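You operate a simulated robot arm through the tools that you are given. There is no shell and no other tool. Be economical: measure what you need, move in short steps, check, and stop when the job is done.

The job below is to be done with a simulated two-armed robot. You get a single attempt, and the scene is never put back.

JOB
Put the cream bag on the shelf under the blue bench. Pick up the batch card with one hand, pass it to the other hand and put it on the top of the wooden table. Put two of the white pads from the top of the steel table on the top of the white bench. Take the level card and put it in the yellow tub. Take the catch beaker on the top of the white bench and put it away on the top of the steel table. Lift the yellow bin lid open. Do these in any order. Set down upright: cream bag, catch beaker.

It is judged by the outcome, as a careful person would: the job done as asked, and still so three seconds after it is handed in. It fails if anything else is knocked over, pushed out of place, dropped, spilled or broken. A push-on lid holds only when it is set on centred and level and pressed home; a screw cap is set on level and turned clockwise until tight.

ROBOT AND FRAMES
Two 7-joint arms with two-finger parallel grippers on one trunk, on a base that drives. Base frame: it is fixed to the floor where the robot stands at the start and does not move with it; the origin is under the middle of the robot, x ahead of it, y to its left, z up; the surface under the hand at the start is at about z = 840. Readings come in mm, degrees, newtons and seconds.
The left shoulder is at the start at [80, 131, 947], the right one opposite. With the tool pointing down near the work surface each hand reaches from about 400 to 860 mm from the robot's upright axis, wherever it stands, measured 20 degrees to its own side. Places, roughly: batch card [750, 0, 1000]; catch beaker [-1250, 2250, 1000]; cream bag [750, 0, 1000]; level card [-1500, 0, 1000]; shelf under the blue bench [-1600, -100, 300]; top of the steel table [600, 100, 800]; top of the white bench [-800, 2000, 800]; top of the wooden table [-3200, -100, 900]; white pad (7x7x2 cm) [500, 200, 800]; yellow bin lid [-2000, 100, 500]; yellow tub (18x17x10 cm) [700, 800, 800]. Payload 1.57 kg a hand.
The TCP of each hand is the grasp point between the finger pads, 30 mm short of the fingertips. In the tool frame z runs along the fingers and y along their closing line. Largest opening 110 mm; finger width 24, thickness 12; the body of the gripper, 48 by 112 mm, starts 78 mm behind the TCP.
Orientation is that of the tool frame in the base frame, as [roll, pitch, yaw] about the fixed x, y, z axes, in that order (R = Rz(yaw) Ry(pitch) Rx(roll)). With the fingers straight down and closing along the base's y, the tool's x points along the base's -x, its y along +y and its z along -z.

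CONTROLS
- The arms move only by the tool drive_tool. It takes "left_plan", "right_plan" or both (then of equal length, played together; a hand with none holds still); each is a list of rows, each a list of 7 numbers: the shift along the tool's x, y, z in mm, then the turn, a rotation vector about the tool's x, y, z in degrees, then the finger opening in mm, from 0 to 110. In form: [[dx, dy, dz, ax, ay, az, fingers], ...]. A call has 1 to 12 rows; each row shifts and turns the commanded pose from where the row before left it, along the tool's axes as they then stand. A row lasts 0.2 s, in which the tool goes at most 50 mm and 8.6 degrees; a call with a longer step from one row to the next is refused whole, and so is a gripper value outside its range. Where a pose cannot be reached the arm comes as near as it can. A force on the tool above 40 N (or 10 N above the force at the start of the call, whichever is more), or a blocked arm, ends the call early, and 0.2 s more pass. Each finger travels about 108 mm/s and halts on what it meets, pressing with about 26 N; the grip force reading is that of the motor and also rises with nothing between the fingers. The clock runs only during rows and for 0.2 s after the last one: add rows that do not move to give the fingers time. It gives the time, the measured TCP pose, the force on the tool (base axes), the opening and the grip force at its end, in the units of the frame above (readings bear some noise), with the torque about the TCP (base axes, N m) and any sound that the robot's microphone picked up.
- Cameras (640 x 400 px; columns grow to the right, rows downward): "scene" is now at [-51.5, 5, 1419.9]; the picture's right is [0.05, -1.00, 0.00], its down [-0.57, -0.03, -0.82] and it looks along [0.82, 0.04, -0.57] (base axes); focal length 266 px, centre (320, 200). "left" rides on the left gripper at [70, -16, -141] in its tool frame; the picture's right is [0.23, 0.97, 0.00], its down [-0.86, 0.20, -0.48] and it looks along [-0.47, 0.11, 0.88] (tool axes); focal length 222 px, centre (320, 200). "right" rides on the right gripper at [70, 16, -141] in its tool frame; the picture's right is [-0.23, 0.97, 0.00], its down [-0.86, -0.20, -0.48] and it looks along [-0.47, -0.11, 0.88] (tool axes); focal length 222 px, centre (320, 200). There is no depth. A picture from a camera that has moved, and an enlarged one, comes with that camera's place and axes in the base frame and with its lens.
- camera(camera): a new picture of that camera. It takes no simulated time.
- base_move(legs): drives the robot by 1 to 6 legs, each [ahead, left, turn to the left] in mm, mm and degrees, along the robot's own axes; the way and the turn of a leg run together, so that a leg with both is an arc; at most 1500 mm and 180 degrees a leg. The arms and the cameras ride along, it lands a little off, and it stops where it bumps. It gives what a move gives.
- aim_head(pan, tilt): turns the head with the scene camera to pan (to the left, within 109 degrees either way) and tilt (down, from -29 to 69), counted from straight ahead of the robot. It gives what a move gives.
- zoom(camera, box): a new picture of the part [left, top, right, bottom] of that camera's present view, enlarged. It takes no simulated time.
- finish_job(): hands the job in; it is judged then, once.

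Go step by step. Nothing tells you exact positions but the pictures and the camera data: compare them with the known pose of the tool, close in by small moves and look again before you grip or let go. The budget is 207 turns and 194 pictures, counting those below and the enlarged ones. Unless the task says otherwise, let go and move clear before handing in.

The tools are called after "Emit:" as a command line: name --argument value ..., lists and objects as JSON in quotes. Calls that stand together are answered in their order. drive_tool: Moves the arms, as the interface text tells. Its arguments: {"type":"object","properties":{"left_plan":{"type":"array"},"right_plan":{"type":"array"}},"required":[]} The other tools are called the same way: base_move (legs) drives the base; aim_head (pan, tilt) turns the head that bears the scene camera; camera (camera) takes a picture; zoom (camera, box) takes an enlarged picture of a part of a camera's view; finish_job () hands the job in.

At the start:

```text
t: 0.0
left_position: [474.9, 392.4, 1181.6]
left_ee_rot: [-179.9, -0.1, -180.0]
left_contact_force: [0.2, 0.4, 0.2]
left_torque: [-0.01, 0.01, 0.01]
left_finger_gap: 110.0
left_grip_force: 0.1
right_position: [508.9, -62.1, 1120.5]
right_ee_rot: [179.9, 0.0, 179.9]
right_contact_force: [-0.9, 0.0, 0.0]
right_torque: [-0.04, 0.01, 0.0]
right_finger_gap: 109.6
right_grip_force: 0.0
robot x, y, heading: [-3.1, -0.3, 0.2]
head pan, tilt: [2.9, 35.0]
```

scene: 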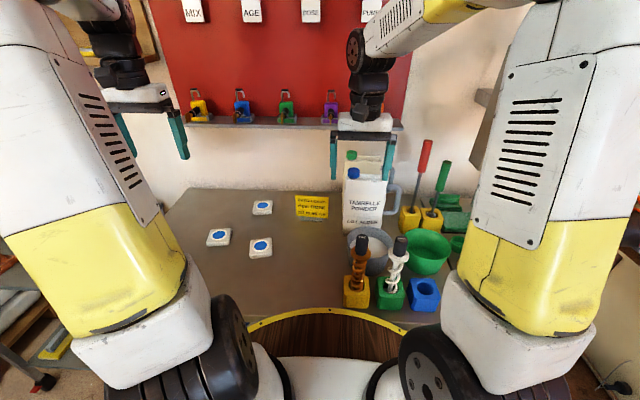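
right: 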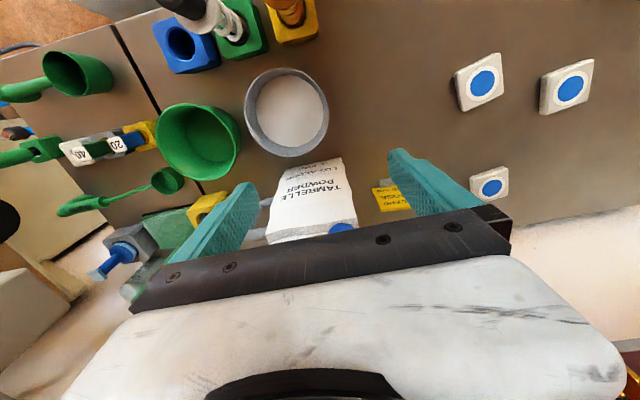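
left: 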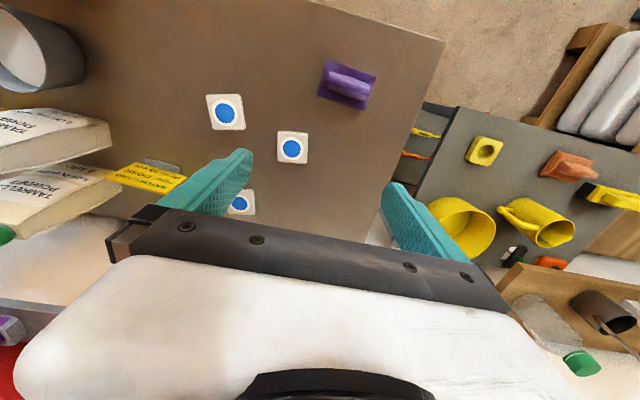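

I see the steel table ahead with three white pads, a yellow card, and two cream-coloured bags behind. I zoom for details.

Emit:
zoom --camera "scene" --box '[180, 130, 480, 320]'

Emit:
zoom --camera "left" --box '[0, 0, 320, 250]'

Emit:
zoom --camera "left" --box '[380, 80, 640, 300]'

```text
2.11 times, centred on (330, 225) of scene
camera zoom: at [-51.5, 5.0, 1419.9], right [0.05, -1.0, 0.0], down [-0.57, -0.03, -0.82], along [0.82, 0.04, -0.57], focal length 560 px, centre (299, 147)
```

zoom: 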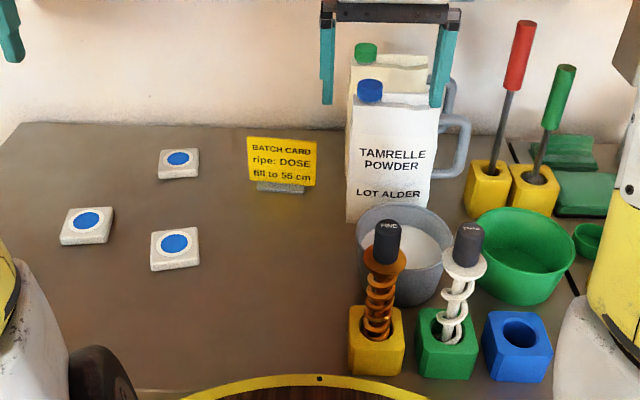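

```text
1.60 times, centred on (160, 125) of left
camera zoom: at [403.6, 376.4, 1323.8], right [-0.23, 0.97, 0.0], down [0.86, 0.2, 0.48], along [0.47, 0.11, -0.88], focal length 355 px, centre (576, 320)
```

zoom: 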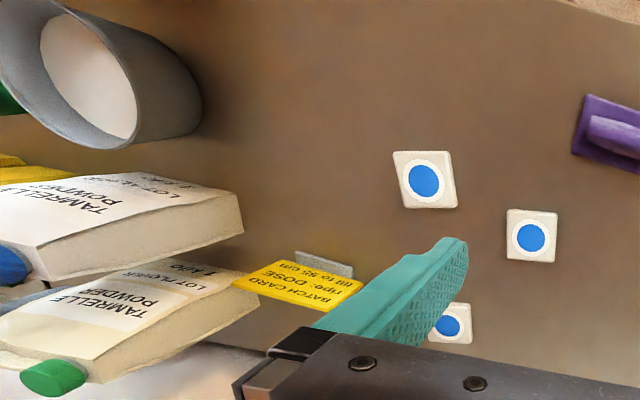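

```text
1.82 times, centred on (510, 190) of left
camera zoom: at [403.6, 376.4, 1323.8], right [-0.23, 0.97, 0.0], down [0.86, 0.2, 0.48], along [0.47, 0.11, -0.88], focal length 404 px, centre (-26, 218)
```

zoom: 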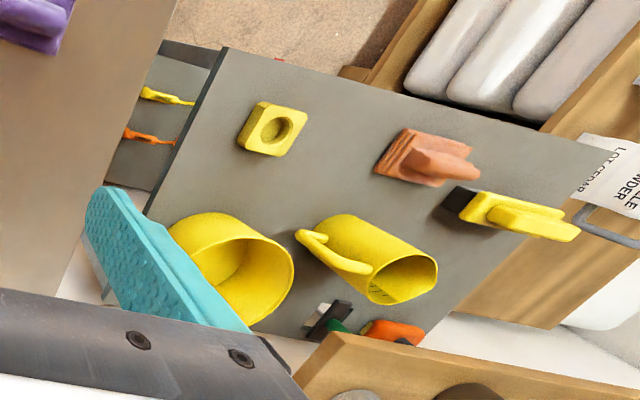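

Two bags (blue cap, green cap) stand ahead. I survey around with the head.

Emit:
aim_head --pan 60 --tilt 30

Emit:
camera --camera "scene"

Emit:
aim_head --pan 109 --tilt 20

Emit:
camera --camera "scene"

Emit:
aim_head --pan -109 --tilt 20

Emit:
camera --camera "scene"

Emit:
aim_head --pan 0 --tilt 35

```text
t: 1.3
left_position: [474.0, 392.1, 1182.2]
left_ee_rot: [180.0, 0.1, 179.9]
left_contact_force: [-0.7, -0.7, 0.3]
left_torque: [-0.02, -0.02, 0.01]
left_finger_gap: 109.9
left_grip_force: 0.0
right_position: [507.7, -61.6, 1120.4]
right_ee_rot: [180.0, 0.1, -180.0]
right_contact_force: [-0.8, -0.6, 0.6]
right_torque: [-0.01, 0.01, 0.0]
right_finger_gap: 109.8
right_grip_force: 0.0
robot x, y, heading: [-3.7, 1.0, -0.1]
head pan, tilt: [60.0, 30.0]
```

```text
187 pictures are left
camera scene: at [-94.2, 78.9, 1427.6], right [0.87, -0.5, 0.0], down [-0.25, -0.43, -0.87], along [0.43, 0.75, -0.5], focal length 266 px, centre (320, 200)
```

scene: 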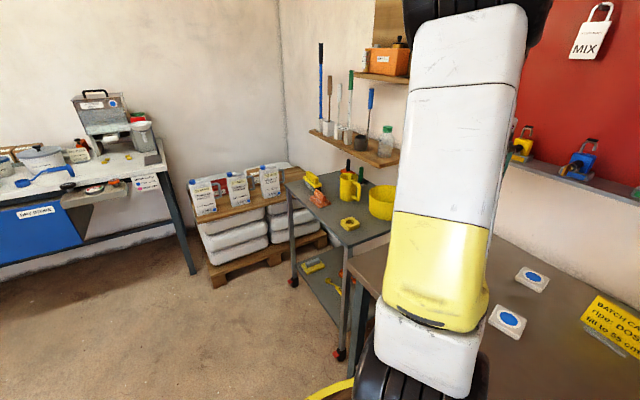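

```text
t: 2.4
left_position: [475.1, 390.7, 1182.0]
left_ee_rot: [-180.0, 0.0, 179.9]
left_contact_force: [0.0, 0.0, -0.2]
left_torque: [0.02, 0.06, 0.01]
left_finger_gap: 110.2
left_grip_force: 0.0
right_position: [508.4, -60.6, 1120.4]
right_ee_rot: [179.9, 0.0, -180.0]
right_contact_force: [-0.2, -1.3, -0.8]
right_torque: [0.02, 0.01, 0.0]
right_finger_gap: 109.8
right_grip_force: 0.1
robot x, y, heading: [-2.0, -0.0, -0.2]
head pan, tilt: [108.9, 20.0]
```

```text
186 pictures are left
camera scene: at [-169.5, 88.7, 1443.7], right [0.95, 0.32, 0.0], down [0.11, -0.32, -0.94], along [-0.3, 0.89, -0.34], focal length 266 px, centre (320, 200)
```

scene: 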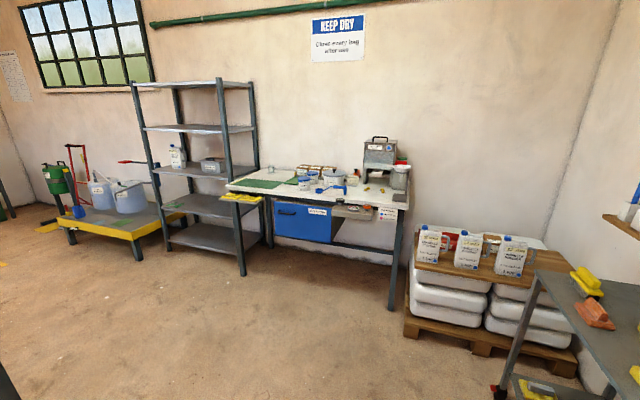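

```text
t: 5.6
left_position: [473.3, 392.5, 1180.0]
left_ee_rot: [179.9, 0.0, -180.0]
left_contact_force: [0.4, -0.3, 0.5]
left_torque: [-0.02, -0.01, 0.02]
left_finger_gap: 109.8
left_grip_force: 0.1
right_position: [507.7, -60.7, 1118.2]
right_ee_rot: [179.9, 0.0, -180.0]
right_contact_force: [-0.2, 0.2, -1.2]
right_torque: [-0.01, -0.01, 0.0]
right_finger_gap: 110.2
right_grip_force: 0.0
robot x, y, heading: [1.2, 0.8, 0.0]
head pan, tilt: [-108.9, 20.0]
```

```text
185 pictures are left
camera scene: at [-169.5, -87.6, 1443.7], right [-0.95, 0.32, 0.0], down [0.11, 0.32, -0.94], along [-0.3, -0.89, -0.34], focal length 266 px, centre (320, 200)
```

scene: 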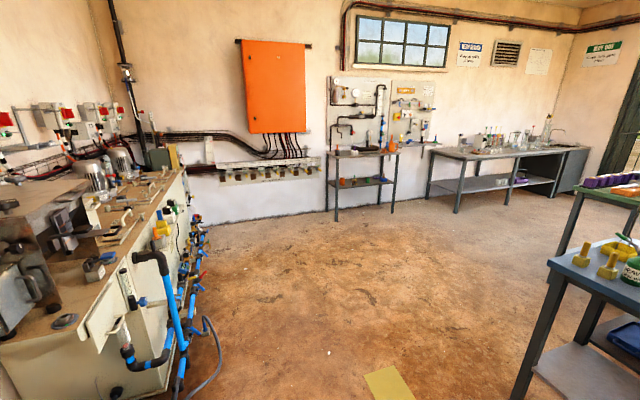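

```text
t: 7.4
left_position: [474.2, 391.6, 1182.8]
left_ee_rot: [-180.0, 0.0, 179.9]
left_contact_force: [0.6, -0.3, -0.2]
left_torque: [-0.03, 0.01, 0.0]
left_finger_gap: 110.0
left_grip_force: 0.0
right_position: [508.0, -61.2, 1119.7]
right_ee_rot: [179.9, 0.0, -180.0]
right_contact_force: [-0.2, -0.1, -0.2]
right_torque: [-0.01, -0.06, -0.06]
right_finger_gap: 110.0
right_grip_force: 0.0
robot x, y, heading: [-2.5, 2.7, 0.1]
head pan, tilt: [0.0, 35.0]
```

I look closely at the bags and card to work out which one is cream.

Emit:
zoom --camera "right" --box '[180, 60, 440, 250]'

Emit:
zoom --camera "scene" --box '[300, 120, 440, 210]'

```text
2.11 times, centred on (310, 155) of right
camera zoom: at [437.6, -44.5, 1261.7], right [0.23, 0.97, 0.0], down [0.86, -0.2, 0.48], along [0.47, -0.11, -0.88], focal length 468 px, centre (341, 295)
```

zoom: 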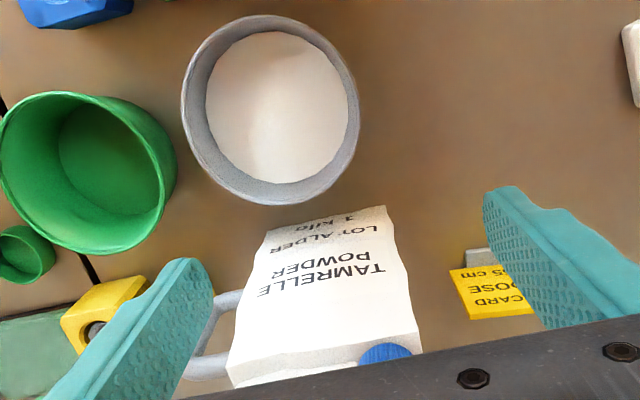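

```text
4.44 times, centred on (370, 165) of scene
camera zoom: at [-51.4, 0.5, 1419.8], right [0.0, -1.0, 0.0], down [-0.57, 0.0, -0.82], along [0.82, 0.0, -0.57], focal length 1182 px, centre (98, 356)
```

zoom: 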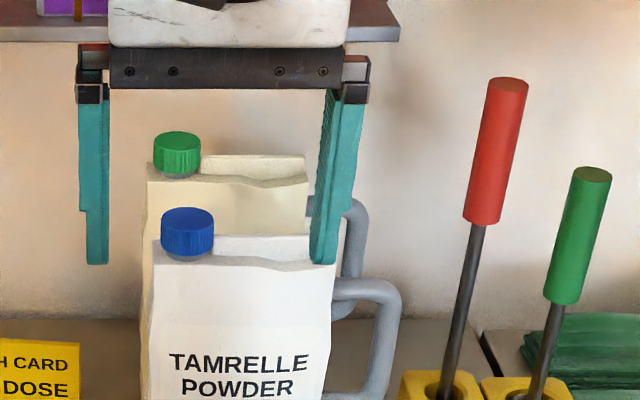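

The back bag (green cap) is the cream one. Pads: A ≈ [503,214], B ≈ [543,349], C ≈ [703,251]. Right hand goes over pad A first, with the left a bit aside.

Emit:
drive_tool --right_plan '[[0.7, 39, 24, 0, 0, 0, 110], [0.7, 39, 24, 0, 0, 0, 110], [0.7, 39, 24, 0, 0, 0, 110], [0.7, 39, 24, 0, 0, 0, 110], [0.7, 39, 24, 0, 0, 0, 110], [0.7, 39, 24, 0, 0, 0, 110], [0.7, 39, 24, 0, 0, 0, 110], [0, 0, 0, 0, 0, 0, 110]]' --left_plan '[[0, 20, 0, 0, 0, 0, 110], [0, 20, 0, 0, 0, 0, 110], [0, 20, 0, 0, 0, 0, 110], [0, 0, 0, 0, 0, 0, 110], [0, 0, 0, 0, 0, 0, 110], [0, 0, 0, 0, 0, 0, 110], [0, 0, 0, 0, 0, 0, 110], [0, 0, 0, 0, 0, 0, 110]]'

Emit:
camera --camera "right"

Emit:
camera --camera "scene"

```text
t: 9.2
left_position: [473.9, 451.9, 1181.1]
left_ee_rot: [180.0, -0.1, 180.0]
left_contact_force: [0.8, -0.1, 0.5]
left_torque: [0.02, -0.01, 0.0]
left_finger_gap: 110.1
left_grip_force: 0.0
right_position: [504.3, 209.2, 950.8]
right_ee_rot: [180.0, 0.0, -179.9]
right_contact_force: [-0.1, 0.1, -0.3]
right_torque: [0.0, 0.0, 0.01]
right_finger_gap: 110.2
right_grip_force: 0.0
robot x, y, heading: [-1.4, 4.8, -0.2]
head pan, tilt: [0.0, 35.0]
```

```text
182 pictures are left
camera right: at [432.7, 227.6, 1092.5], right [0.23, 0.97, 0.0], down [0.86, -0.2, 0.48], along [0.47, -0.11, -0.88], focal length 222 px, centre (320, 200)
```

right: 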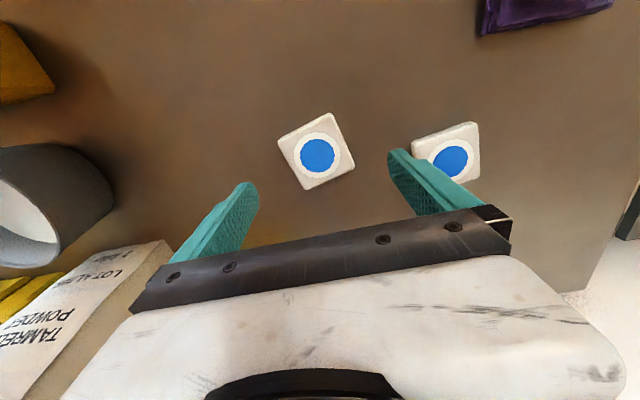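

```text
181 pictures are left
camera scene: at [-51.4, 0.7, 1419.8], right [0.0, -1.0, 0.0], down [-0.57, 0.0, -0.82], along [0.82, 0.0, -0.57], focal length 266 px, centre (320, 200)
```

scene: 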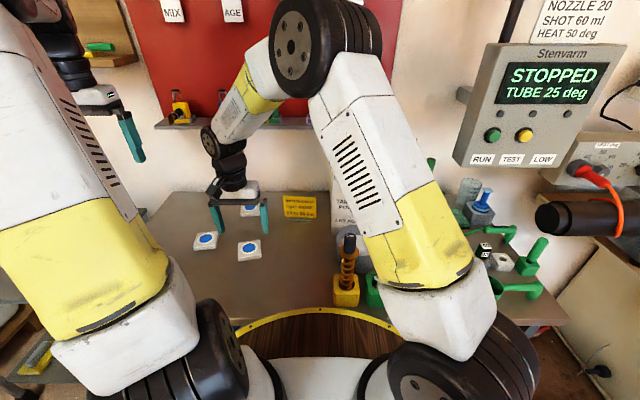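

Hand is centred over pad A; it is turned ~13° so I yaw, descend, and grip.

Emit:
drive_tool --right_plan '[[0, -1, 20, 0, 0, -6.5, 110], [0, 0, 30, 0, 0, -6.5, 110], [0, 0, 20, 0, 0, 0, 110], [0, 0, 7, 0, 0, 0, 110], [0, 0, 0, 0, 0, 0, 60], [0, 0, 0, 0, 0, 0, 40], [0, 0, 0, 0, 0, 0, 40]]'

Emit:
camera --camera "right"

```text
t: 10.8
left_position: [474.9, 452.6, 1182.0]
left_ee_rot: [180.0, 0.0, 180.0]
left_contact_force: [-0.6, -0.3, -0.2]
left_torque: [0.01, 0.01, 0.01]
left_finger_gap: 109.9
left_grip_force: 0.1
right_position: [502.9, 211.4, 875.7]
right_ee_rot: [-179.8, 0.0, -167.1]
right_contact_force: [-0.4, -0.5, -0.1]
right_torque: [-0.01, 0.0, 0.01]
right_finger_gap: 64.9
right_grip_force: 25.5
robot x, y, heading: [0.2, -0.2, 0.3]
head pan, tilt: [0.0, 35.0]
```

```text
180 pictures are left
camera right: at [431.0, 211.4, 1016.6], right [0.0, 1.0, 0.0], down [0.88, 0.0, 0.48], along [0.48, 0.0, -0.88], focal length 222 px, centre (320, 200)
```

right: 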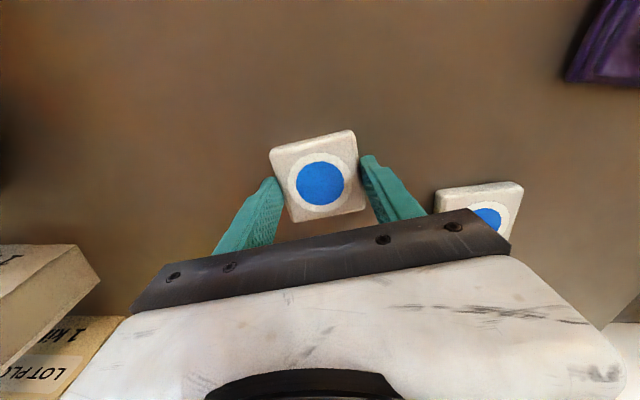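

Pad A is held. I retreat the right hand and bring the left over pad B.

Emit:
drive_tool --right_plan '[[0, 0, -45, 0, 0, 6.5, 40], [0, 0, -45, 0, 0, 6.5, 40], [0, -45, -20, 0, 0, 0, 40], [0, -45, -20, 0, 0, 0, 40], [0, -45, -20, 0, 0, 0, 40], [0, -45, -20, 0, 0, 0, 40], [0, -45, -20, 0, 0, 0, 40], [0, -45, 0, 0, 0, 0, 40], [0, 0, 0, 0, 0, 0, 40], [0, 0, 0, 0, 0, 0, 40], [0, 0, 0, 0, 0, 0, 40], [0, 0, 0, 0, 0, 0, 40]]' --left_plan '[[0, 0, 0, 0, 0, 0, 110], [0, 0, 0, 0, 0, 0, 110], [0, 0, 0, 0, 0, 0, 110], [0, 0, 0, 0, 0, 0, 110], [0, 0, 0, 0, 0, 0, 110], [-11.3, -17, 38.7, 0, 0, 0, 110], [-11.3, -17, 38.7, 0, 0, 0, 110], [-11.3, -17, 38.7, 0, 0, 0, 110], [-11.3, -17, 38.7, 0, 0, 0, 110], [-11.3, -17, 38.7, 0, 0, 0, 110], [-11.3, -17, 38.7, 0, 0, 0, 110], [0, 0, 0, 0, 0, 0, 110]]'

Emit:
camera --camera "left"

```text
t: 13.4
left_position: [542.4, 350.6, 949.8]
left_ee_rot: [180.0, 0.1, 180.0]
left_contact_force: [-0.9, -0.5, 0.0]
left_torque: [0.02, 0.01, 0.0]
left_finger_gap: 110.2
left_grip_force: 0.0
right_position: [503.4, -56.8, 1065.4]
right_ee_rot: [180.0, 0.0, 179.9]
right_contact_force: [0.2, -0.3, -0.8]
right_torque: [-0.01, 0.0, 0.02]
right_finger_gap: 65.1
right_grip_force: 26.0
robot x, y, heading: [3.0, -0.7, -0.0]
head pan, tilt: [0.0, 35.0]
```

```text
179 pictures are left
camera left: at [471.6, 335.2, 1091.4], right [-0.23, 0.97, 0.0], down [0.86, 0.2, 0.48], along [0.47, 0.11, -0.88], focal length 222 px, centre (320, 200)
```

left: 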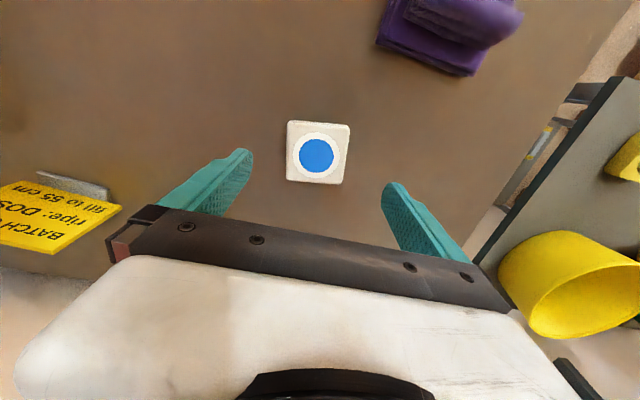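

Pad B is under the left hand, turned ~10°. Yaw, descend, grip.

Emit:
drive_tool --left_plan '[[0, -2, 20, 0, 0, -5, 110], [0, 0, 30, 0, 0, -5, 110], [0, 0, 19, 0, 0, 0, 110], [0, 0, 7, 0, 0, 0, 110], [0, 0, 0, 0, 0, 0, 60], [0, 0, 0, 0, 0, 0, 40], [0, 0, 0, 0, 0, 0, 40], [0, 0, -40, 0, 0, 5, 40], [0, 0, -40, 0, 0, 5, 40], [0, 0, -40, 0, 0, 0, 40], [0, 0, 0, 0, 0, 0, 40]]'

Emit:
camera --camera "left"

Emit:
camera --camera "scene"

```text
t: 15.8
left_position: [542.6, 346.8, 993.3]
left_ee_rot: [-180.0, -0.1, 180.0]
left_contact_force: [0.6, -0.3, -1.2]
left_torque: [0.0, -0.01, 0.0]
left_finger_gap: 65.2
left_grip_force: 25.8
right_position: [503.9, -57.6, 1065.8]
right_ee_rot: [180.0, 0.0, -180.0]
right_contact_force: [0.9, -0.3, -0.9]
right_torque: [-0.06, -0.03, 0.01]
right_finger_gap: 64.8
right_grip_force: 26.3
robot x, y, heading: [-0.4, 1.1, 0.3]
head pan, tilt: [0.0, 35.0]
```

```text
178 pictures are left
camera left: at [472.8, 331.3, 1135.0], right [-0.23, 0.97, 0.0], down [0.86, 0.2, 0.48], along [0.47, 0.11, -0.88], focal length 222 px, centre (320, 200)
```

left: 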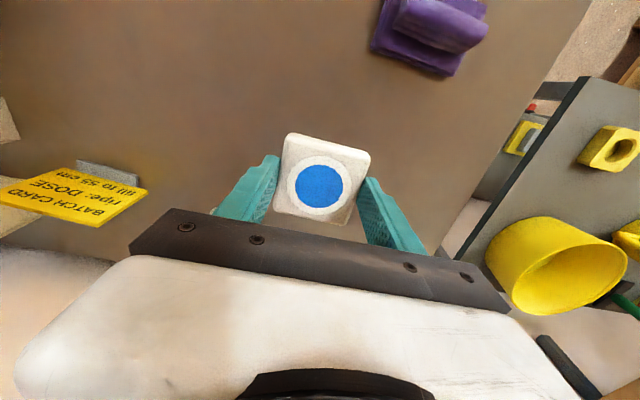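

```text
177 pictures are left
camera scene: at [-51.3, 0.6, 1419.8], right [0.0, -1.0, 0.0], down [-0.57, 0.0, -0.82], along [0.82, 0.0, -0.57], focal length 266 px, centre (320, 200)
```

scene: 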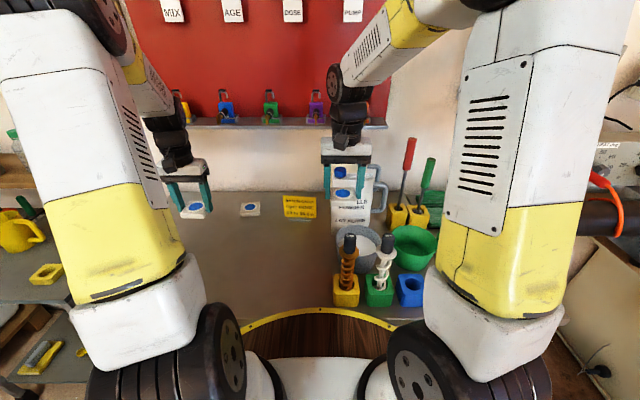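

Both pads are held. I tuck the arms up/back and drive back, turn left to the white bench.

Emit:
drive_tool --left_plan '[[20, 0, -40, 0, 0, 0, 40], [30, 0, -30, 0, 0, 0, 40], [30, 0, -20, 0, 0, 0, 40], [30, 0, -20, 0, 0, 0, 40], [0, 0, 0, 0, 0, 0, 40]]' --right_plan '[[20, -20, 0, 0, 0, 0, 40], [20, -20, -10, 0, 0, 0, 40], [30, -30, -20, 0, 0, 0, 40], [10, -30, -20, 0, 0, 0, 40], [0, 0, 0, 0, 0, 0, 40]]'

Emit:
base_move --legs '[[-600, 0, 0], [0, 0, 90], [700, 0, 0]]'

Emit:
camera --camera "scene"

```text
t: 17.0
left_position: [431.1, 346.7, 1104.8]
left_ee_rot: [-179.9, 0.0, -180.0]
left_contact_force: [-0.5, 0.2, -0.7]
left_torque: [-0.02, 0.0, 0.0]
left_finger_gap: 65.5
left_grip_force: 25.6
right_position: [423.4, -159.8, 1115.0]
right_ee_rot: [-180.0, 0.1, -180.0]
right_contact_force: [-0.4, 0.8, -0.7]
right_torque: [0.01, -0.01, 0.0]
right_finger_gap: 65.0
right_grip_force: 25.8
robot x, y, heading: [0.9, -0.7, -0.0]
head pan, tilt: [0.0, 35.0]
```

```text
t: 27.7
left_position: [-939.3, 1133.1, 1105.5]
left_ee_rot: [180.0, 0.0, -90.3]
left_contact_force: [-0.1, 0.7, -0.1]
left_torque: [-0.02, -0.03, 0.0]
left_finger_gap: 65.1
left_grip_force: 25.5
right_position: [-432.9, 1120.2, 1115.2]
right_ee_rot: [-179.9, 0.0, -90.5]
right_contact_force: [-0.3, 0.4, -1.6]
right_torque: [0.01, -0.01, 0.01]
right_finger_gap: 65.0
right_grip_force: 25.8
robot x, y, heading: [-596.8, 698.5, 89.8]
head pan, tilt: [0.0, 35.0]
```

```text
176 pictures are left
camera scene: at [-596.6, 647.1, 1419.8], right [1.0, -0.01, 0.0], down [0.0, -0.57, -0.82], along [0.01, 0.82, -0.57], focal length 266 px, centre (320, 200)
```

scene: 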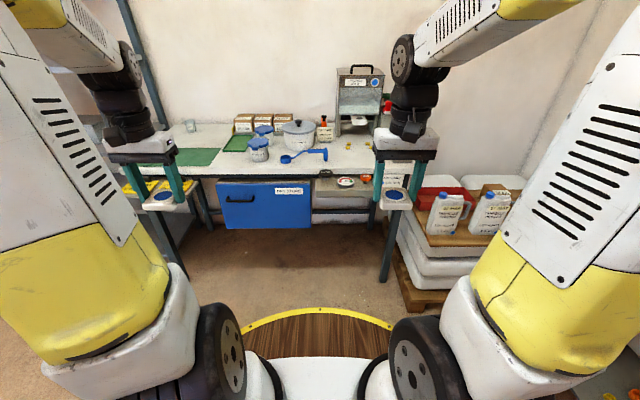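

Emit:
zoom --camera "scene" --box '[140, 50, 430, 230]'

```text
2.21 times, centred on (285, 140) of scene
camera zoom: at [-596.6, 647.1, 1419.8], right [1.0, -0.01, 0.0], down [0.0, -0.57, -0.82], along [0.01, 0.82, -0.57], focal length 587 px, centre (397, 332)
```

zoom: 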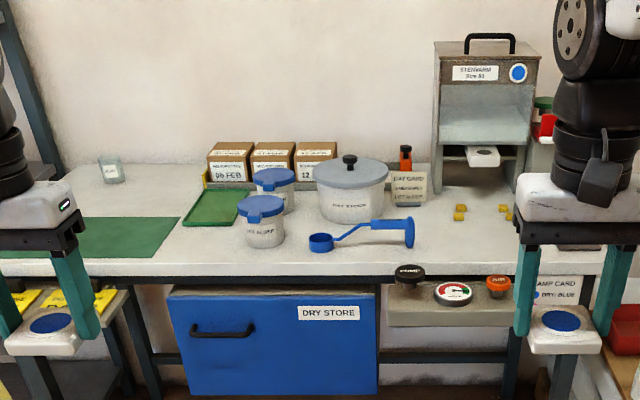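

The catch beaker is the glass at the back left (~[-1340,2180]). I'll place pads on the free front area right of the ladle; move closer.

Emit:
base_move --legs '[[350, -130, 0]]'

Emit:
aim_head --pan 0 --tilt 40

Emit:
camera --camera "scene"

Emit:
camera --camera "right"

```text
t: 30.1
left_position: [-810.0, 1480.5, 1103.8]
left_ee_rot: [-180.0, 0.0, -90.1]
left_contact_force: [-0.5, -0.3, -0.9]
left_torque: [-0.01, 0.01, 0.01]
left_finger_gap: 64.9
left_grip_force: 26.0
right_position: [-305.0, 1472.2, 1114.4]
right_ee_rot: [180.0, 0.0, -90.1]
right_contact_force: [-0.3, 0.5, -0.5]
right_torque: [-0.01, 0.0, 0.01]
right_finger_gap: 64.9
right_grip_force: 25.8
robot x, y, heading: [-464.6, 1049.5, 89.9]
head pan, tilt: [0.0, 35.0]
```

```text
t: 30.7
left_position: [-810.0, 1481.5, 1105.0]
left_ee_rot: [-179.9, 0.0, -90.1]
left_contact_force: [-0.3, -0.8, 0.1]
left_torque: [0.0, 0.01, -0.03]
left_finger_gap: 65.0
left_grip_force: 26.0
right_position: [-304.2, 1472.1, 1113.9]
right_ee_rot: [-180.0, 0.0, -90.1]
right_contact_force: [-0.5, -0.3, 0.4]
right_torque: [-0.03, -0.01, 0.01]
right_finger_gap: 64.9
right_grip_force: 25.9
robot x, y, heading: [-467.1, 1050.2, 90.0]
head pan, tilt: [0.0, 40.0]
```

```text
174 pictures are left
camera scene: at [-464.5, 994.8, 1412.3], right [1.0, 0.0, 0.0], down [0.0, -0.64, -0.77], along [0.0, 0.77, -0.64], focal length 266 px, centre (320, 200)
```

scene: 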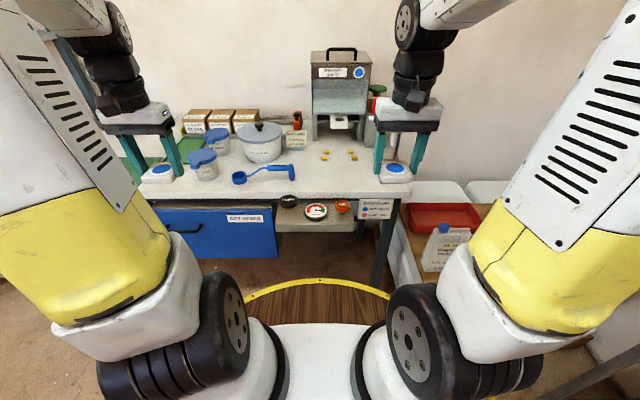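

```text
173 pictures are left
camera right: at [-321.0, 1403.2, 1256.5], right [-0.97, 0.23, 0.0], down [0.2, 0.85, 0.48], along [0.11, 0.47, -0.88], focal length 222 px, centre (320, 200)
```

right: 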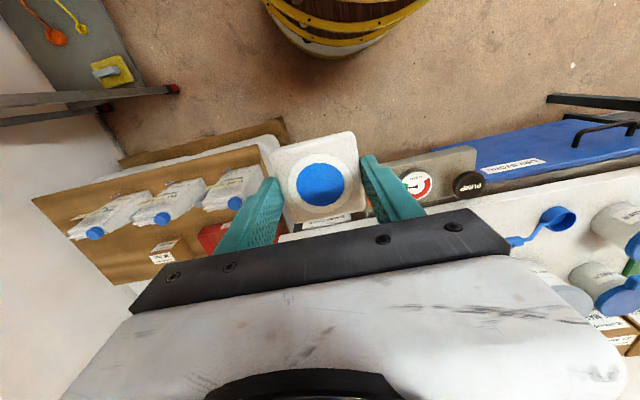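

Free area is about x −550…−220, y 1690…1930. Right hand moves over [-300,1780].

Emit:
drive_tool --right_plan '[[-44, 0, 20, 0, 0, 0, 40], [-44, 0, 20, 0, 0, 0, 40], [-44, 0, 20, 0, 0, 0, 40], [-44, 0, 20, 0, 0, 0, 40], [-44, 0, 20, 0, 0, 0, 40], [-44, 0, 20, 0, 0, 0, 40], [-44, 0, 20, 0, 0, 0, 40], [0, 0, 20, 0, 0, 0, 40], [0, 0, 0, 0, 0, 0, 40]]'

Emit:
camera --camera "right"

Emit:
camera --camera "scene"

```text
t: 32.6
left_position: [-810.1, 1480.0, 1105.3]
left_ee_rot: [-180.0, 0.1, -90.1]
left_contact_force: [0.3, 0.0, 0.1]
left_torque: [0.0, -0.03, -0.07]
left_finger_gap: 65.2
left_grip_force: 26.2
right_position: [-304.3, 1785.3, 966.2]
right_ee_rot: [-179.9, 1.1, -90.0]
right_contact_force: [-4.8, -6.4, 16.6]
right_torque: [0.74, -1.13, -0.2]
right_finger_gap: 65.2
right_grip_force: 26.1
robot x, y, heading: [-463.9, 1047.7, 89.8]
head pan, tilt: [0.0, 40.0]
stopped in row 9 (right hand): the force on the tool passed its limit at 47 N (the readings are from after the stop); the commanded pose is now the measured one
```

```text
172 pictures are left
camera right: at [-321.6, 1713.7, 1106.5], right [-0.97, 0.23, 0.0], down [0.2, 0.85, 0.49], along [0.11, 0.48, -0.87], focal length 222 px, centre (320, 200)
```

right: 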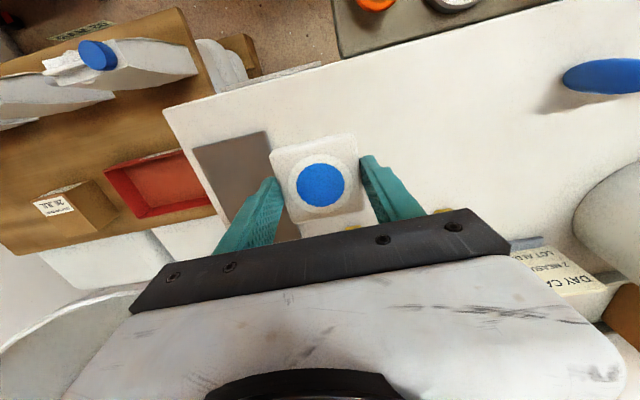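

```text
171 pictures are left
camera scene: at [-465.0, 993.7, 1412.2], right [1.0, 0.0, 0.0], down [0.0, -0.64, -0.77], along [0.0, 0.77, -0.64], focal length 266 px, centre (320, 200)
```

scene: 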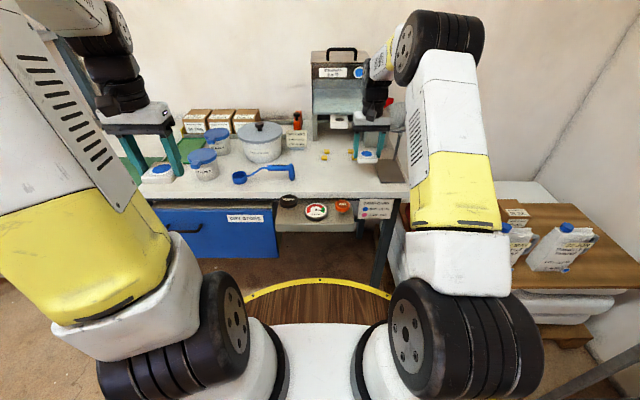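

The bench is higher than assumed (top ≈ 930). I lift, step back and left clear of the brown plate and yellow cubes, and relevel.

Emit:
drive_tool --right_plan '[[0, 0, -30, 0, 1.1, 0, 40], [35, 10, 0, 0, 0, 0, 40], [35, 10, 0, 0, 0, 0, 40], [35, 6, 0, 0, 0, 0, 40], [0, 0, 10, 0, 0, 0, 40], [0, 0, 10, 0, 0, 0, 40], [0, 0, 0, 0, 0, 0, 40]]'

Emit:
camera --camera "right"

```text
t: 34.2
left_position: [-810.0, 1481.5, 1105.1]
left_ee_rot: [-180.0, 0.0, -90.1]
left_contact_force: [0.1, 0.1, -0.3]
left_torque: [0.01, 0.01, 0.01]
left_finger_gap: 65.2
left_grip_force: 26.0
right_position: [-329.2, 1679.7, 975.0]
right_ee_rot: [-180.0, -0.3, -90.1]
right_contact_force: [-0.3, 0.0, -0.5]
right_torque: [-0.01, 0.0, 0.02]
right_finger_gap: 64.9
right_grip_force: 26.2
robot x, y, heading: [-466.2, 1045.8, 90.2]
head pan, tilt: [0.0, 40.0]
```

```text
170 pictures are left
camera right: at [-347.2, 1611.4, 1116.5], right [-0.97, 0.23, 0.0], down [0.2, 0.86, 0.47], along [0.11, 0.46, -0.88], focal length 222 px, centre (320, 200)
```

right: 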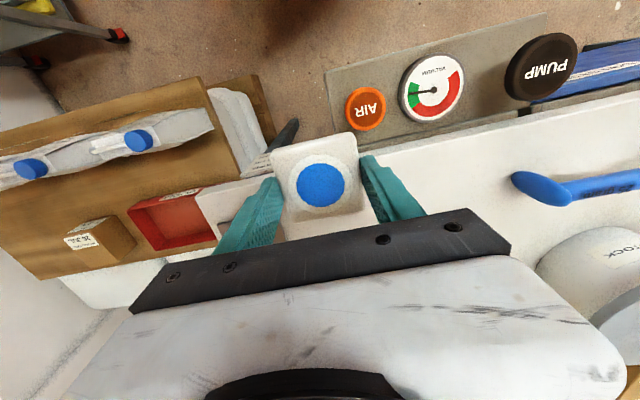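

The contact likely was the gripper body on something tall to the right, not the bench. I look closer.

Emit:
zoom --camera "scene" --box '[290, 40, 430, 220]'

Emit:
camera --camera "left"

```text
2.22 times, centred on (360, 130) of scene
camera zoom: at [-464.5, 994.7, 1412.3], right [1.0, 0.0, 0.0], down [0.0, -0.64, -0.77], along [0.0, 0.77, -0.64], focal length 591 px, centre (231, 356)
```

zoom: 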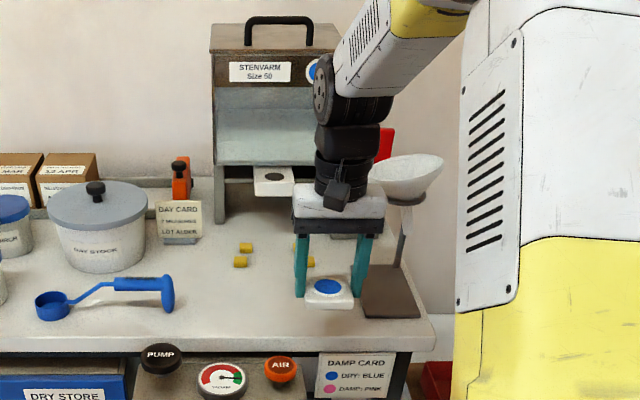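

```text
168 pictures are left
camera left: at [-794.9, 1412.0, 1246.8], right [-0.97, -0.23, 0.0], down [-0.2, 0.86, 0.48], along [-0.11, 0.47, -0.88], focal length 222 px, centre (320, 200)
```

left: 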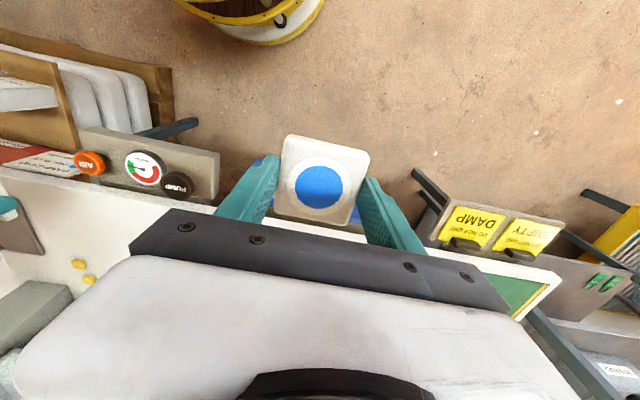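

A pan stand with a brown foot was touched; it still stands. I place the right pad at [-390,1770], well away from it.

Emit:
drive_tool --right_plan '[[0, 40, 0, 0, 0, 0, 40], [-30, 21, 0, 0, 0, 0, 40], [-30, 0, 0, 0, 0, 0, 40], [-30, 0, 10, 0, 0, 0, 40], [0, 0, 30, 0, 0, 0, 40], [0, 0, 30, 0, 0, 0, 40], [0, 0, 0, 0, 0, 0, 40]]'

Emit:
camera --camera "right"

Emit:
zoom --camera "scene" --box '[290, 40, 430, 220]'

```text
t: 35.8
left_position: [-809.4, 1480.6, 1105.3]
left_ee_rot: [180.0, 0.0, -90.2]
left_contact_force: [0.2, 0.6, -1.3]
left_torque: [0.01, -0.02, -0.02]
left_finger_gap: 65.1
left_grip_force: 26.2
right_position: [-390.3, 1766.5, 900.8]
right_ee_rot: [180.0, -0.3, -90.1]
right_contact_force: [0.6, -0.6, -0.7]
right_torque: [0.01, 0.03, 0.02]
right_finger_gap: 65.2
right_grip_force: 26.0
robot x, y, heading: [-463.7, 1052.1, 90.0]
head pan, tilt: [0.0, 40.0]
```

```text
167 pictures are left
camera right: at [-407.7, 1698.8, 1044.6], right [-0.97, 0.23, 0.0], down [0.2, 0.86, 0.47], along [0.11, 0.46, -0.88], focal length 222 px, centre (320, 200)
```

right: 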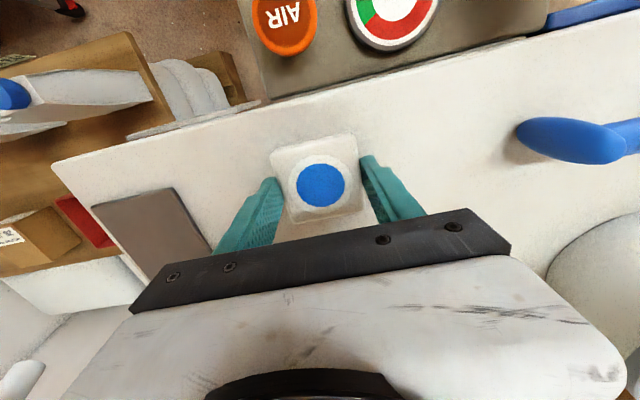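

```text
2.22 times, centred on (360, 130) of scene
camera zoom: at [-464.5, 994.7, 1412.3], right [1.0, 0.0, 0.0], down [0.0, -0.64, -0.77], along [0.0, 0.77, -0.64], focal length 591 px, centre (231, 356)
```

zoom: 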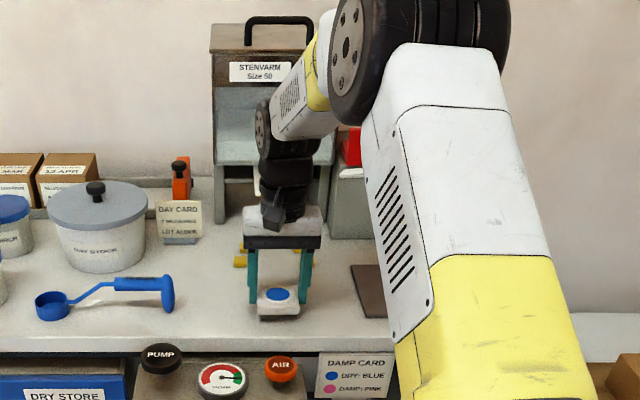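

Now small descents to feel the bench.

Emit:
drive_tool --right_plan '[[0, 0, 4, 0, 0, 0, 40], [0, 0, 4, 0, 0, 0, 40], [0, 0, 3, 0, 0, 0, 40], [0, 0, 0, 0, 0, 0, 40]]'

Emit:
zoom --camera "right" --box '[200, 90, 440, 250]'

```text
t: 36.8
left_position: [-810.4, 1482.0, 1105.1]
left_ee_rot: [180.0, 0.0, -90.1]
left_contact_force: [0.5, -0.6, -0.9]
left_torque: [-0.01, 0.02, 0.02]
left_finger_gap: 65.0
left_grip_force: 25.6
right_position: [-390.2, 1768.0, 892.1]
right_ee_rot: [180.0, -0.4, -90.0]
right_contact_force: [-0.2, 0.4, -0.3]
right_torque: [0.02, 0.01, 0.01]
right_finger_gap: 65.1
right_grip_force: 26.0
robot x, y, heading: [-465.4, 1049.3, 89.9]
head pan, tilt: [0.0, 40.0]
```

```text
2.50 times, centred on (320, 170) of right
camera zoom: at [-407.3, 1700.1, 1034.1], right [-0.97, 0.23, 0.0], down [0.2, 0.86, 0.47], along [0.11, 0.46, -0.88], focal length 555 px, centre (320, 275)
```

zoom: 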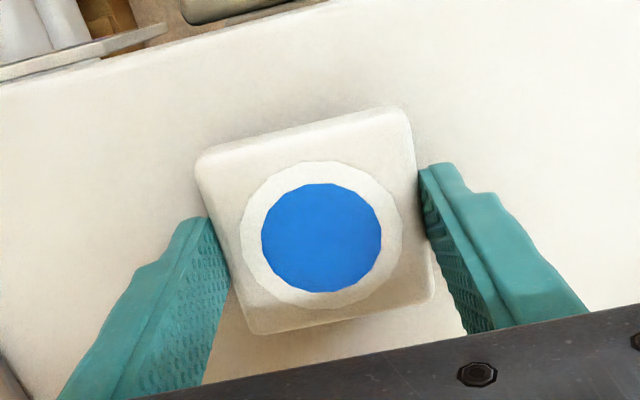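

Emit:
drive_tool --right_plan '[[0, 0, 4, 0, 0, 0, 40], [0, 0, 2, 0, 0, 0, 40], [0, 0, 0, 0, 0, 0, 40]]'

```text
t: 37.6
left_position: [-810.1, 1481.2, 1105.5]
left_ee_rot: [-180.0, 0.0, -90.1]
left_contact_force: [-0.3, 0.9, -0.3]
left_torque: [-0.01, 0.0, 0.02]
left_finger_gap: 65.0
left_grip_force: 27.0
right_position: [-390.2, 1768.8, 885.9]
right_ee_rot: [-180.0, -0.3, -90.1]
right_contact_force: [0.6, -0.2, -0.4]
right_torque: [-0.01, -0.04, 0.02]
right_finger_gap: 65.0
right_grip_force: 25.9
robot x, y, heading: [-467.6, 1049.3, 90.1]
head pan, tilt: [0.0, 40.0]
```

Emit:
drive_tool --right_plan '[[0, 0, 3, 0, 0, 0, 40], [0, 0, 3, 0, 0, 0, 40], [0, 0, 2, 0, 0, 0, 40], [0, 0, 0, 0, 0, 0, 40]]'

```text
t: 38.6
left_position: [-810.8, 1480.8, 1104.4]
left_ee_rot: [-179.9, 0.0, -90.1]
left_contact_force: [-0.8, 0.6, -0.2]
left_torque: [-0.02, 0.01, 0.01]
left_finger_gap: 65.2
left_grip_force: 25.7
right_position: [-390.7, 1770.8, 880.4]
right_ee_rot: [180.0, -0.1, -90.1]
right_contact_force: [0.4, 0.9, 29.4]
right_torque: [0.11, 0.1, 0.08]
right_finger_gap: 65.1
right_grip_force: 25.6
robot x, y, heading: [-460.4, 1052.3, 89.8]
head pan, tilt: [0.0, 40.0]
```

Pad is on the bench. Release and lift; then retreat the right arm.

Emit:
drive_tool --right_plan '[[0, 0, -2, 0, 0, 0, 85], [0, 0, 0, 0, 0, 0, 90], [0, 0, -30, 0, 0, 0, 90], [0, 0, -45, 0, 0, 0, 90], [10, 0, -45, 0, 0, 0, 90], [40, -10, -25, 0, 0, 0, 90], [45, -20, -5, 0, 0, 0, 90], [45, -20, 0, 0, 0, 0, 90], [45, -20, 0, 0, 0, 0, 90], [45, -20, 0, 0, 0, 0, 90], [45, 0, 0, 0, 0, 0, 90], [20, 0, 0, 0, 0, 0, 90]]'

Emit:
camera --camera "scene"

Emit:
zoom --camera "scene" --box '[290, 40, 430, 220]'

```text
t: 41.2
left_position: [-809.8, 1480.6, 1104.9]
left_ee_rot: [180.0, 0.0, -90.1]
left_contact_force: [-0.2, -0.5, -0.2]
left_torque: [0.02, 0.0, 0.05]
left_finger_gap: 65.2
left_grip_force: 25.7
right_position: [-299.1, 1473.3, 1032.0]
right_ee_rot: [179.9, -0.3, -90.0]
right_contact_force: [-0.3, 0.0, -0.8]
right_torque: [-0.05, -0.01, -0.01]
right_finger_gap: 89.9
right_grip_force: 0.2
robot x, y, heading: [-468.4, 1046.8, 89.7]
head pan, tilt: [0.0, 40.0]
```

```text
164 pictures are left
camera scene: at [-464.5, 994.9, 1412.3], right [1.0, 0.0, 0.0], down [0.0, -0.64, -0.77], along [0.0, 0.77, -0.64], focal length 266 px, centre (320, 200)
```

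scene: 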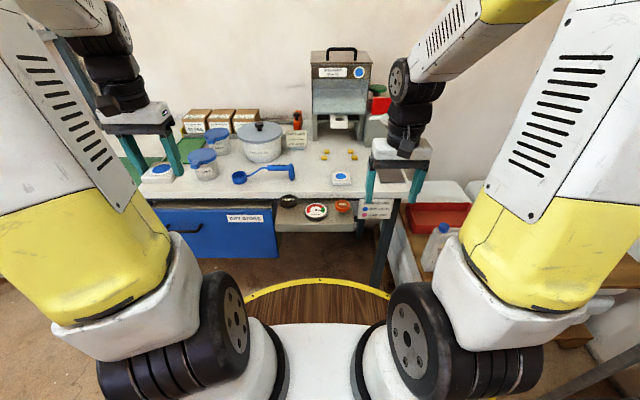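

```text
2.22 times, centred on (360, 130) of scene
camera zoom: at [-464.5, 994.9, 1412.3], right [1.0, 0.0, 0.0], down [0.0, -0.64, -0.77], along [0.0, 0.77, -0.64], focal length 591 px, centre (231, 356)
```

zoom: 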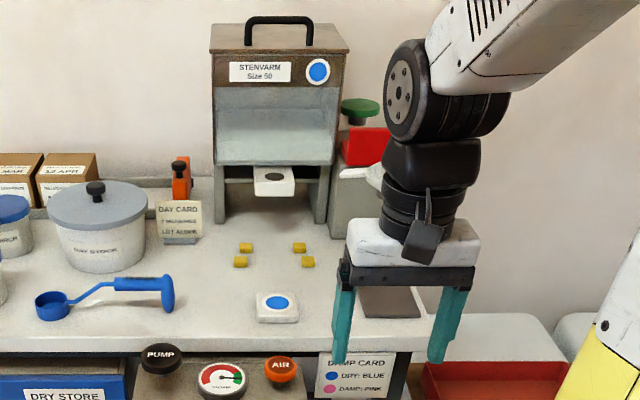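

Pad 1 is down and the stand looks fine. Now the left pad goes to [-492,1770].

Emit:
drive_tool --left_plan '[[-15, -45.4, 0, 0, 0, 0, 40], [-15, -45.4, 0, 0, 0, 0, 40], [-15, -45.4, 0, 0, 0, 0, 40], [-15, -45.4, 0, 0, 0, 0, 40], [-15, -45.4, 0, 0, 0, 0, 40], [-15, -45.4, 0, 0, 0, 0, 40], [-15, -45.4, 0, 0, 0, 0, 40], [-37, 0, 30, 0, 0, 0, 40], [-37, 0, 30, 0, 0, 0, 40], [-37, 0, 30, 0, 0, 0, 40], [-37, 0, 30, 0, 0, 0, 40], [-37, 0, 30, 0, 0, 0, 40]]'

Emit:
drive_tool --left_plan '[[0, 0, 20, 0, 0, 0, 40], [0, 0, 20, 0, 0, 0, 40], [0, 0, 20, 0, 0, 0, 40], [0, 0, 0, 0, 0, 0, 40]]'

Emit:
camera --camera "left"

Emit:
zoom --camera "scene" --box '[220, 80, 380, 220]'

```text
t: 43.8
left_position: [-494.7, 1769.8, 953.9]
left_ee_rot: [-179.9, 0.0, -90.0]
left_contact_force: [-0.5, -0.4, -0.3]
left_torque: [-0.02, -0.03, 0.04]
left_finger_gap: 64.8
left_grip_force: 25.8
right_position: [-299.7, 1473.8, 1031.8]
right_ee_rot: [180.0, -0.3, -90.0]
right_contact_force: [0.0, -0.5, -0.2]
right_torque: [0.04, -0.03, -0.01]
right_finger_gap: 89.9
right_grip_force: 0.1
robot x, y, heading: [-463.1, 1045.1, 90.0]
head pan, tilt: [0.0, 40.0]
```

```text
t: 44.8
left_position: [-491.3, 1769.5, 893.1]
left_ee_rot: [-180.0, 0.1, -90.0]
left_contact_force: [0.0, -0.2, -0.1]
left_torque: [-0.02, -0.03, 0.0]
left_finger_gap: 65.2
left_grip_force: 25.4
right_position: [-299.5, 1473.7, 1031.3]
right_ee_rot: [-180.0, -0.3, -90.1]
right_contact_force: [0.8, -0.1, 0.6]
right_torque: [-0.01, 0.0, 0.03]
right_finger_gap: 90.0
right_grip_force: 0.0
robot x, y, heading: [-462.7, 1049.2, 89.7]
head pan, tilt: [0.0, 40.0]
```

```text
162 pictures are left
camera left: at [-476.4, 1700.6, 1035.4], right [-0.97, -0.23, 0.0], down [-0.2, 0.86, 0.48], along [-0.11, 0.47, -0.88], focal length 222 px, centre (320, 200)
```

left: 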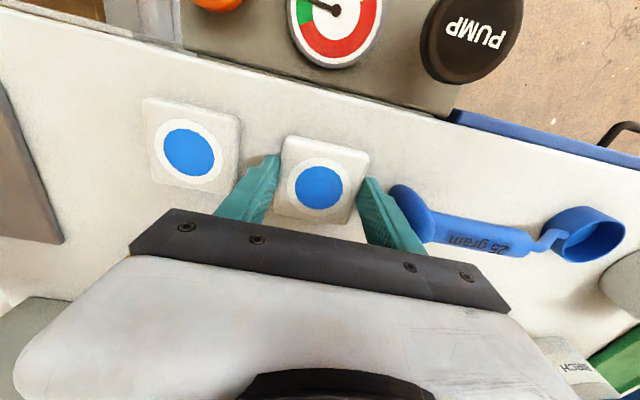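

```text
2.86 times, centred on (300, 150) of scene
camera zoom: at [-464.4, 994.7, 1412.3], right [1.0, 0.0, 0.0], down [0.0, -0.64, -0.77], along [0.0, 0.77, -0.64], focal length 760 px, centre (377, 343)
```

zoom: 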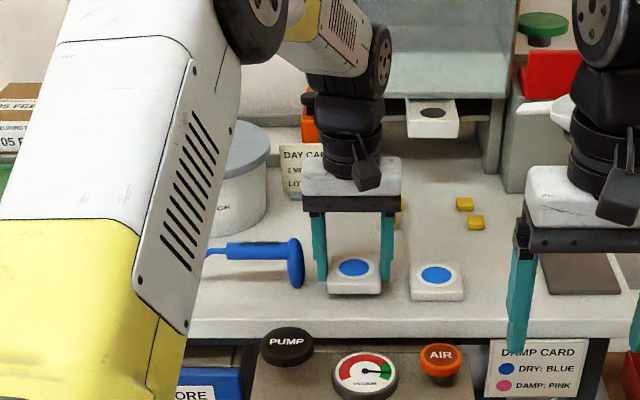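

Emit:
drive_tool --left_plan '[[0, 0, 4, 0, 0, 0, 40], [0, 0, 4, 0, 0, 0, 40], [0, 0, 3, 0, 0, 0, 40], [0, 0, 0, 0, 0, 0, 40]]'

```text
t: 45.8
left_position: [-491.8, 1770.5, 883.3]
left_ee_rot: [180.0, -0.1, -90.1]
left_contact_force: [0.2, 0.1, 1.9]
left_torque: [-0.04, 0.04, -0.01]
left_finger_gap: 65.0
left_grip_force: 26.4
right_position: [-299.3, 1473.8, 1031.7]
right_ee_rot: [179.9, -0.4, -90.1]
right_contact_force: [0.9, -0.4, 1.1]
right_torque: [-0.02, -0.03, 0.0]
right_finger_gap: 90.0
right_grip_force: 0.0
robot x, y, heading: [-462.2, 1050.9, 89.8]
head pan, tilt: [0.0, 40.0]
```

Emit:
drive_tool --left_plan '[[0, 0, 1.5, 0, 0, 0, 40], [0, 0, -1, 0, 0, 0, 78], [0, 0, 0, 0, 0, 0, 78], [0, 0, -30, 0, 0, 0, 78], [0, 0, -45, 0, 0, 0, 78], [0, 0, -45, 0, 0, 0, 78], [0, 0, -45, 0, 0, 0, 78], [45, 20, -5, 0, 0, 0, 78], [45, 20, 0, 0, 0, 0, 78], [45, 20, 0, 0, 0, 0, 78], [45, 20, 0, 0, 0, 0, 110], [45, 20, 0, 0, 0, 0, 110]]'

Emit:
drive_tool --left_plan '[[45, 20, -10, 0, 0, 0, 110], [45, 20, -10, 0, 0, 0, 110], [30, 20, -10, 0, 0, 0, 110]]'

Emit:
base_move --legs '[[-100, 0, 0], [0, 650, 0]]'

Emit:
camera --camera "scene"

```text
t: 48.4
left_position: [-589.5, 1545.9, 1052.1]
left_ee_rot: [-180.0, 0.0, -90.1]
left_contact_force: [0.2, 0.5, -0.7]
left_torque: [-0.05, 0.03, 0.0]
left_finger_gap: 110.0
left_grip_force: 0.1
right_position: [-298.4, 1475.1, 1032.4]
right_ee_rot: [180.0, -0.3, -90.1]
right_contact_force: [0.1, 0.4, -0.1]
right_torque: [-0.07, 0.04, 0.0]
right_finger_gap: 90.2
right_grip_force: 0.0
robot x, y, heading: [-463.7, 1048.5, 89.9]
head pan, tilt: [0.0, 40.0]
```

```text
refused: row 1 steps farther than a row can; nothing moved
```

```text
t: 52.8
left_position: [-1244.9, 1450.8, 1052.4]
left_ee_rot: [-180.0, 0.0, -90.6]
left_contact_force: [-0.4, -0.8, 0.1]
left_torque: [-0.03, -0.01, -0.02]
left_finger_gap: 110.3
left_grip_force: 0.0
right_position: [-954.1, 1378.2, 1031.1]
right_ee_rot: [-179.9, -0.3, -90.5]
right_contact_force: [0.6, 0.3, -0.1]
right_torque: [-0.02, 0.0, -0.01]
right_finger_gap: 90.2
right_grip_force: 0.0
robot x, y, heading: [-1119.8, 952.5, 89.6]
head pan, tilt: [0.0, 40.0]
```

```text
160 pictures are left
camera scene: at [-1123.2, 899.6, 1412.3], right [1.0, -0.01, 0.0], down [-0.01, -0.64, -0.77], along [0.01, 0.77, -0.64], focal length 266 px, centre (320, 200)
```

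scene: 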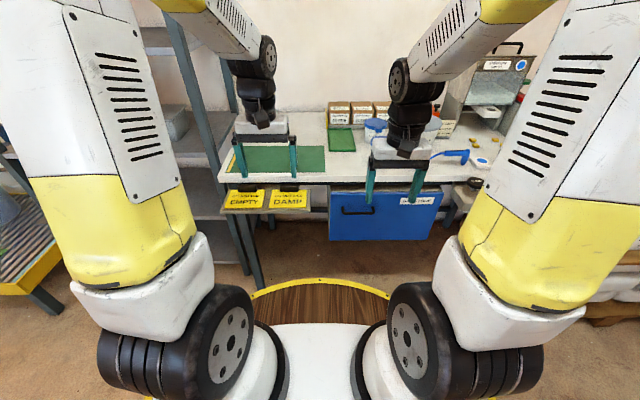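

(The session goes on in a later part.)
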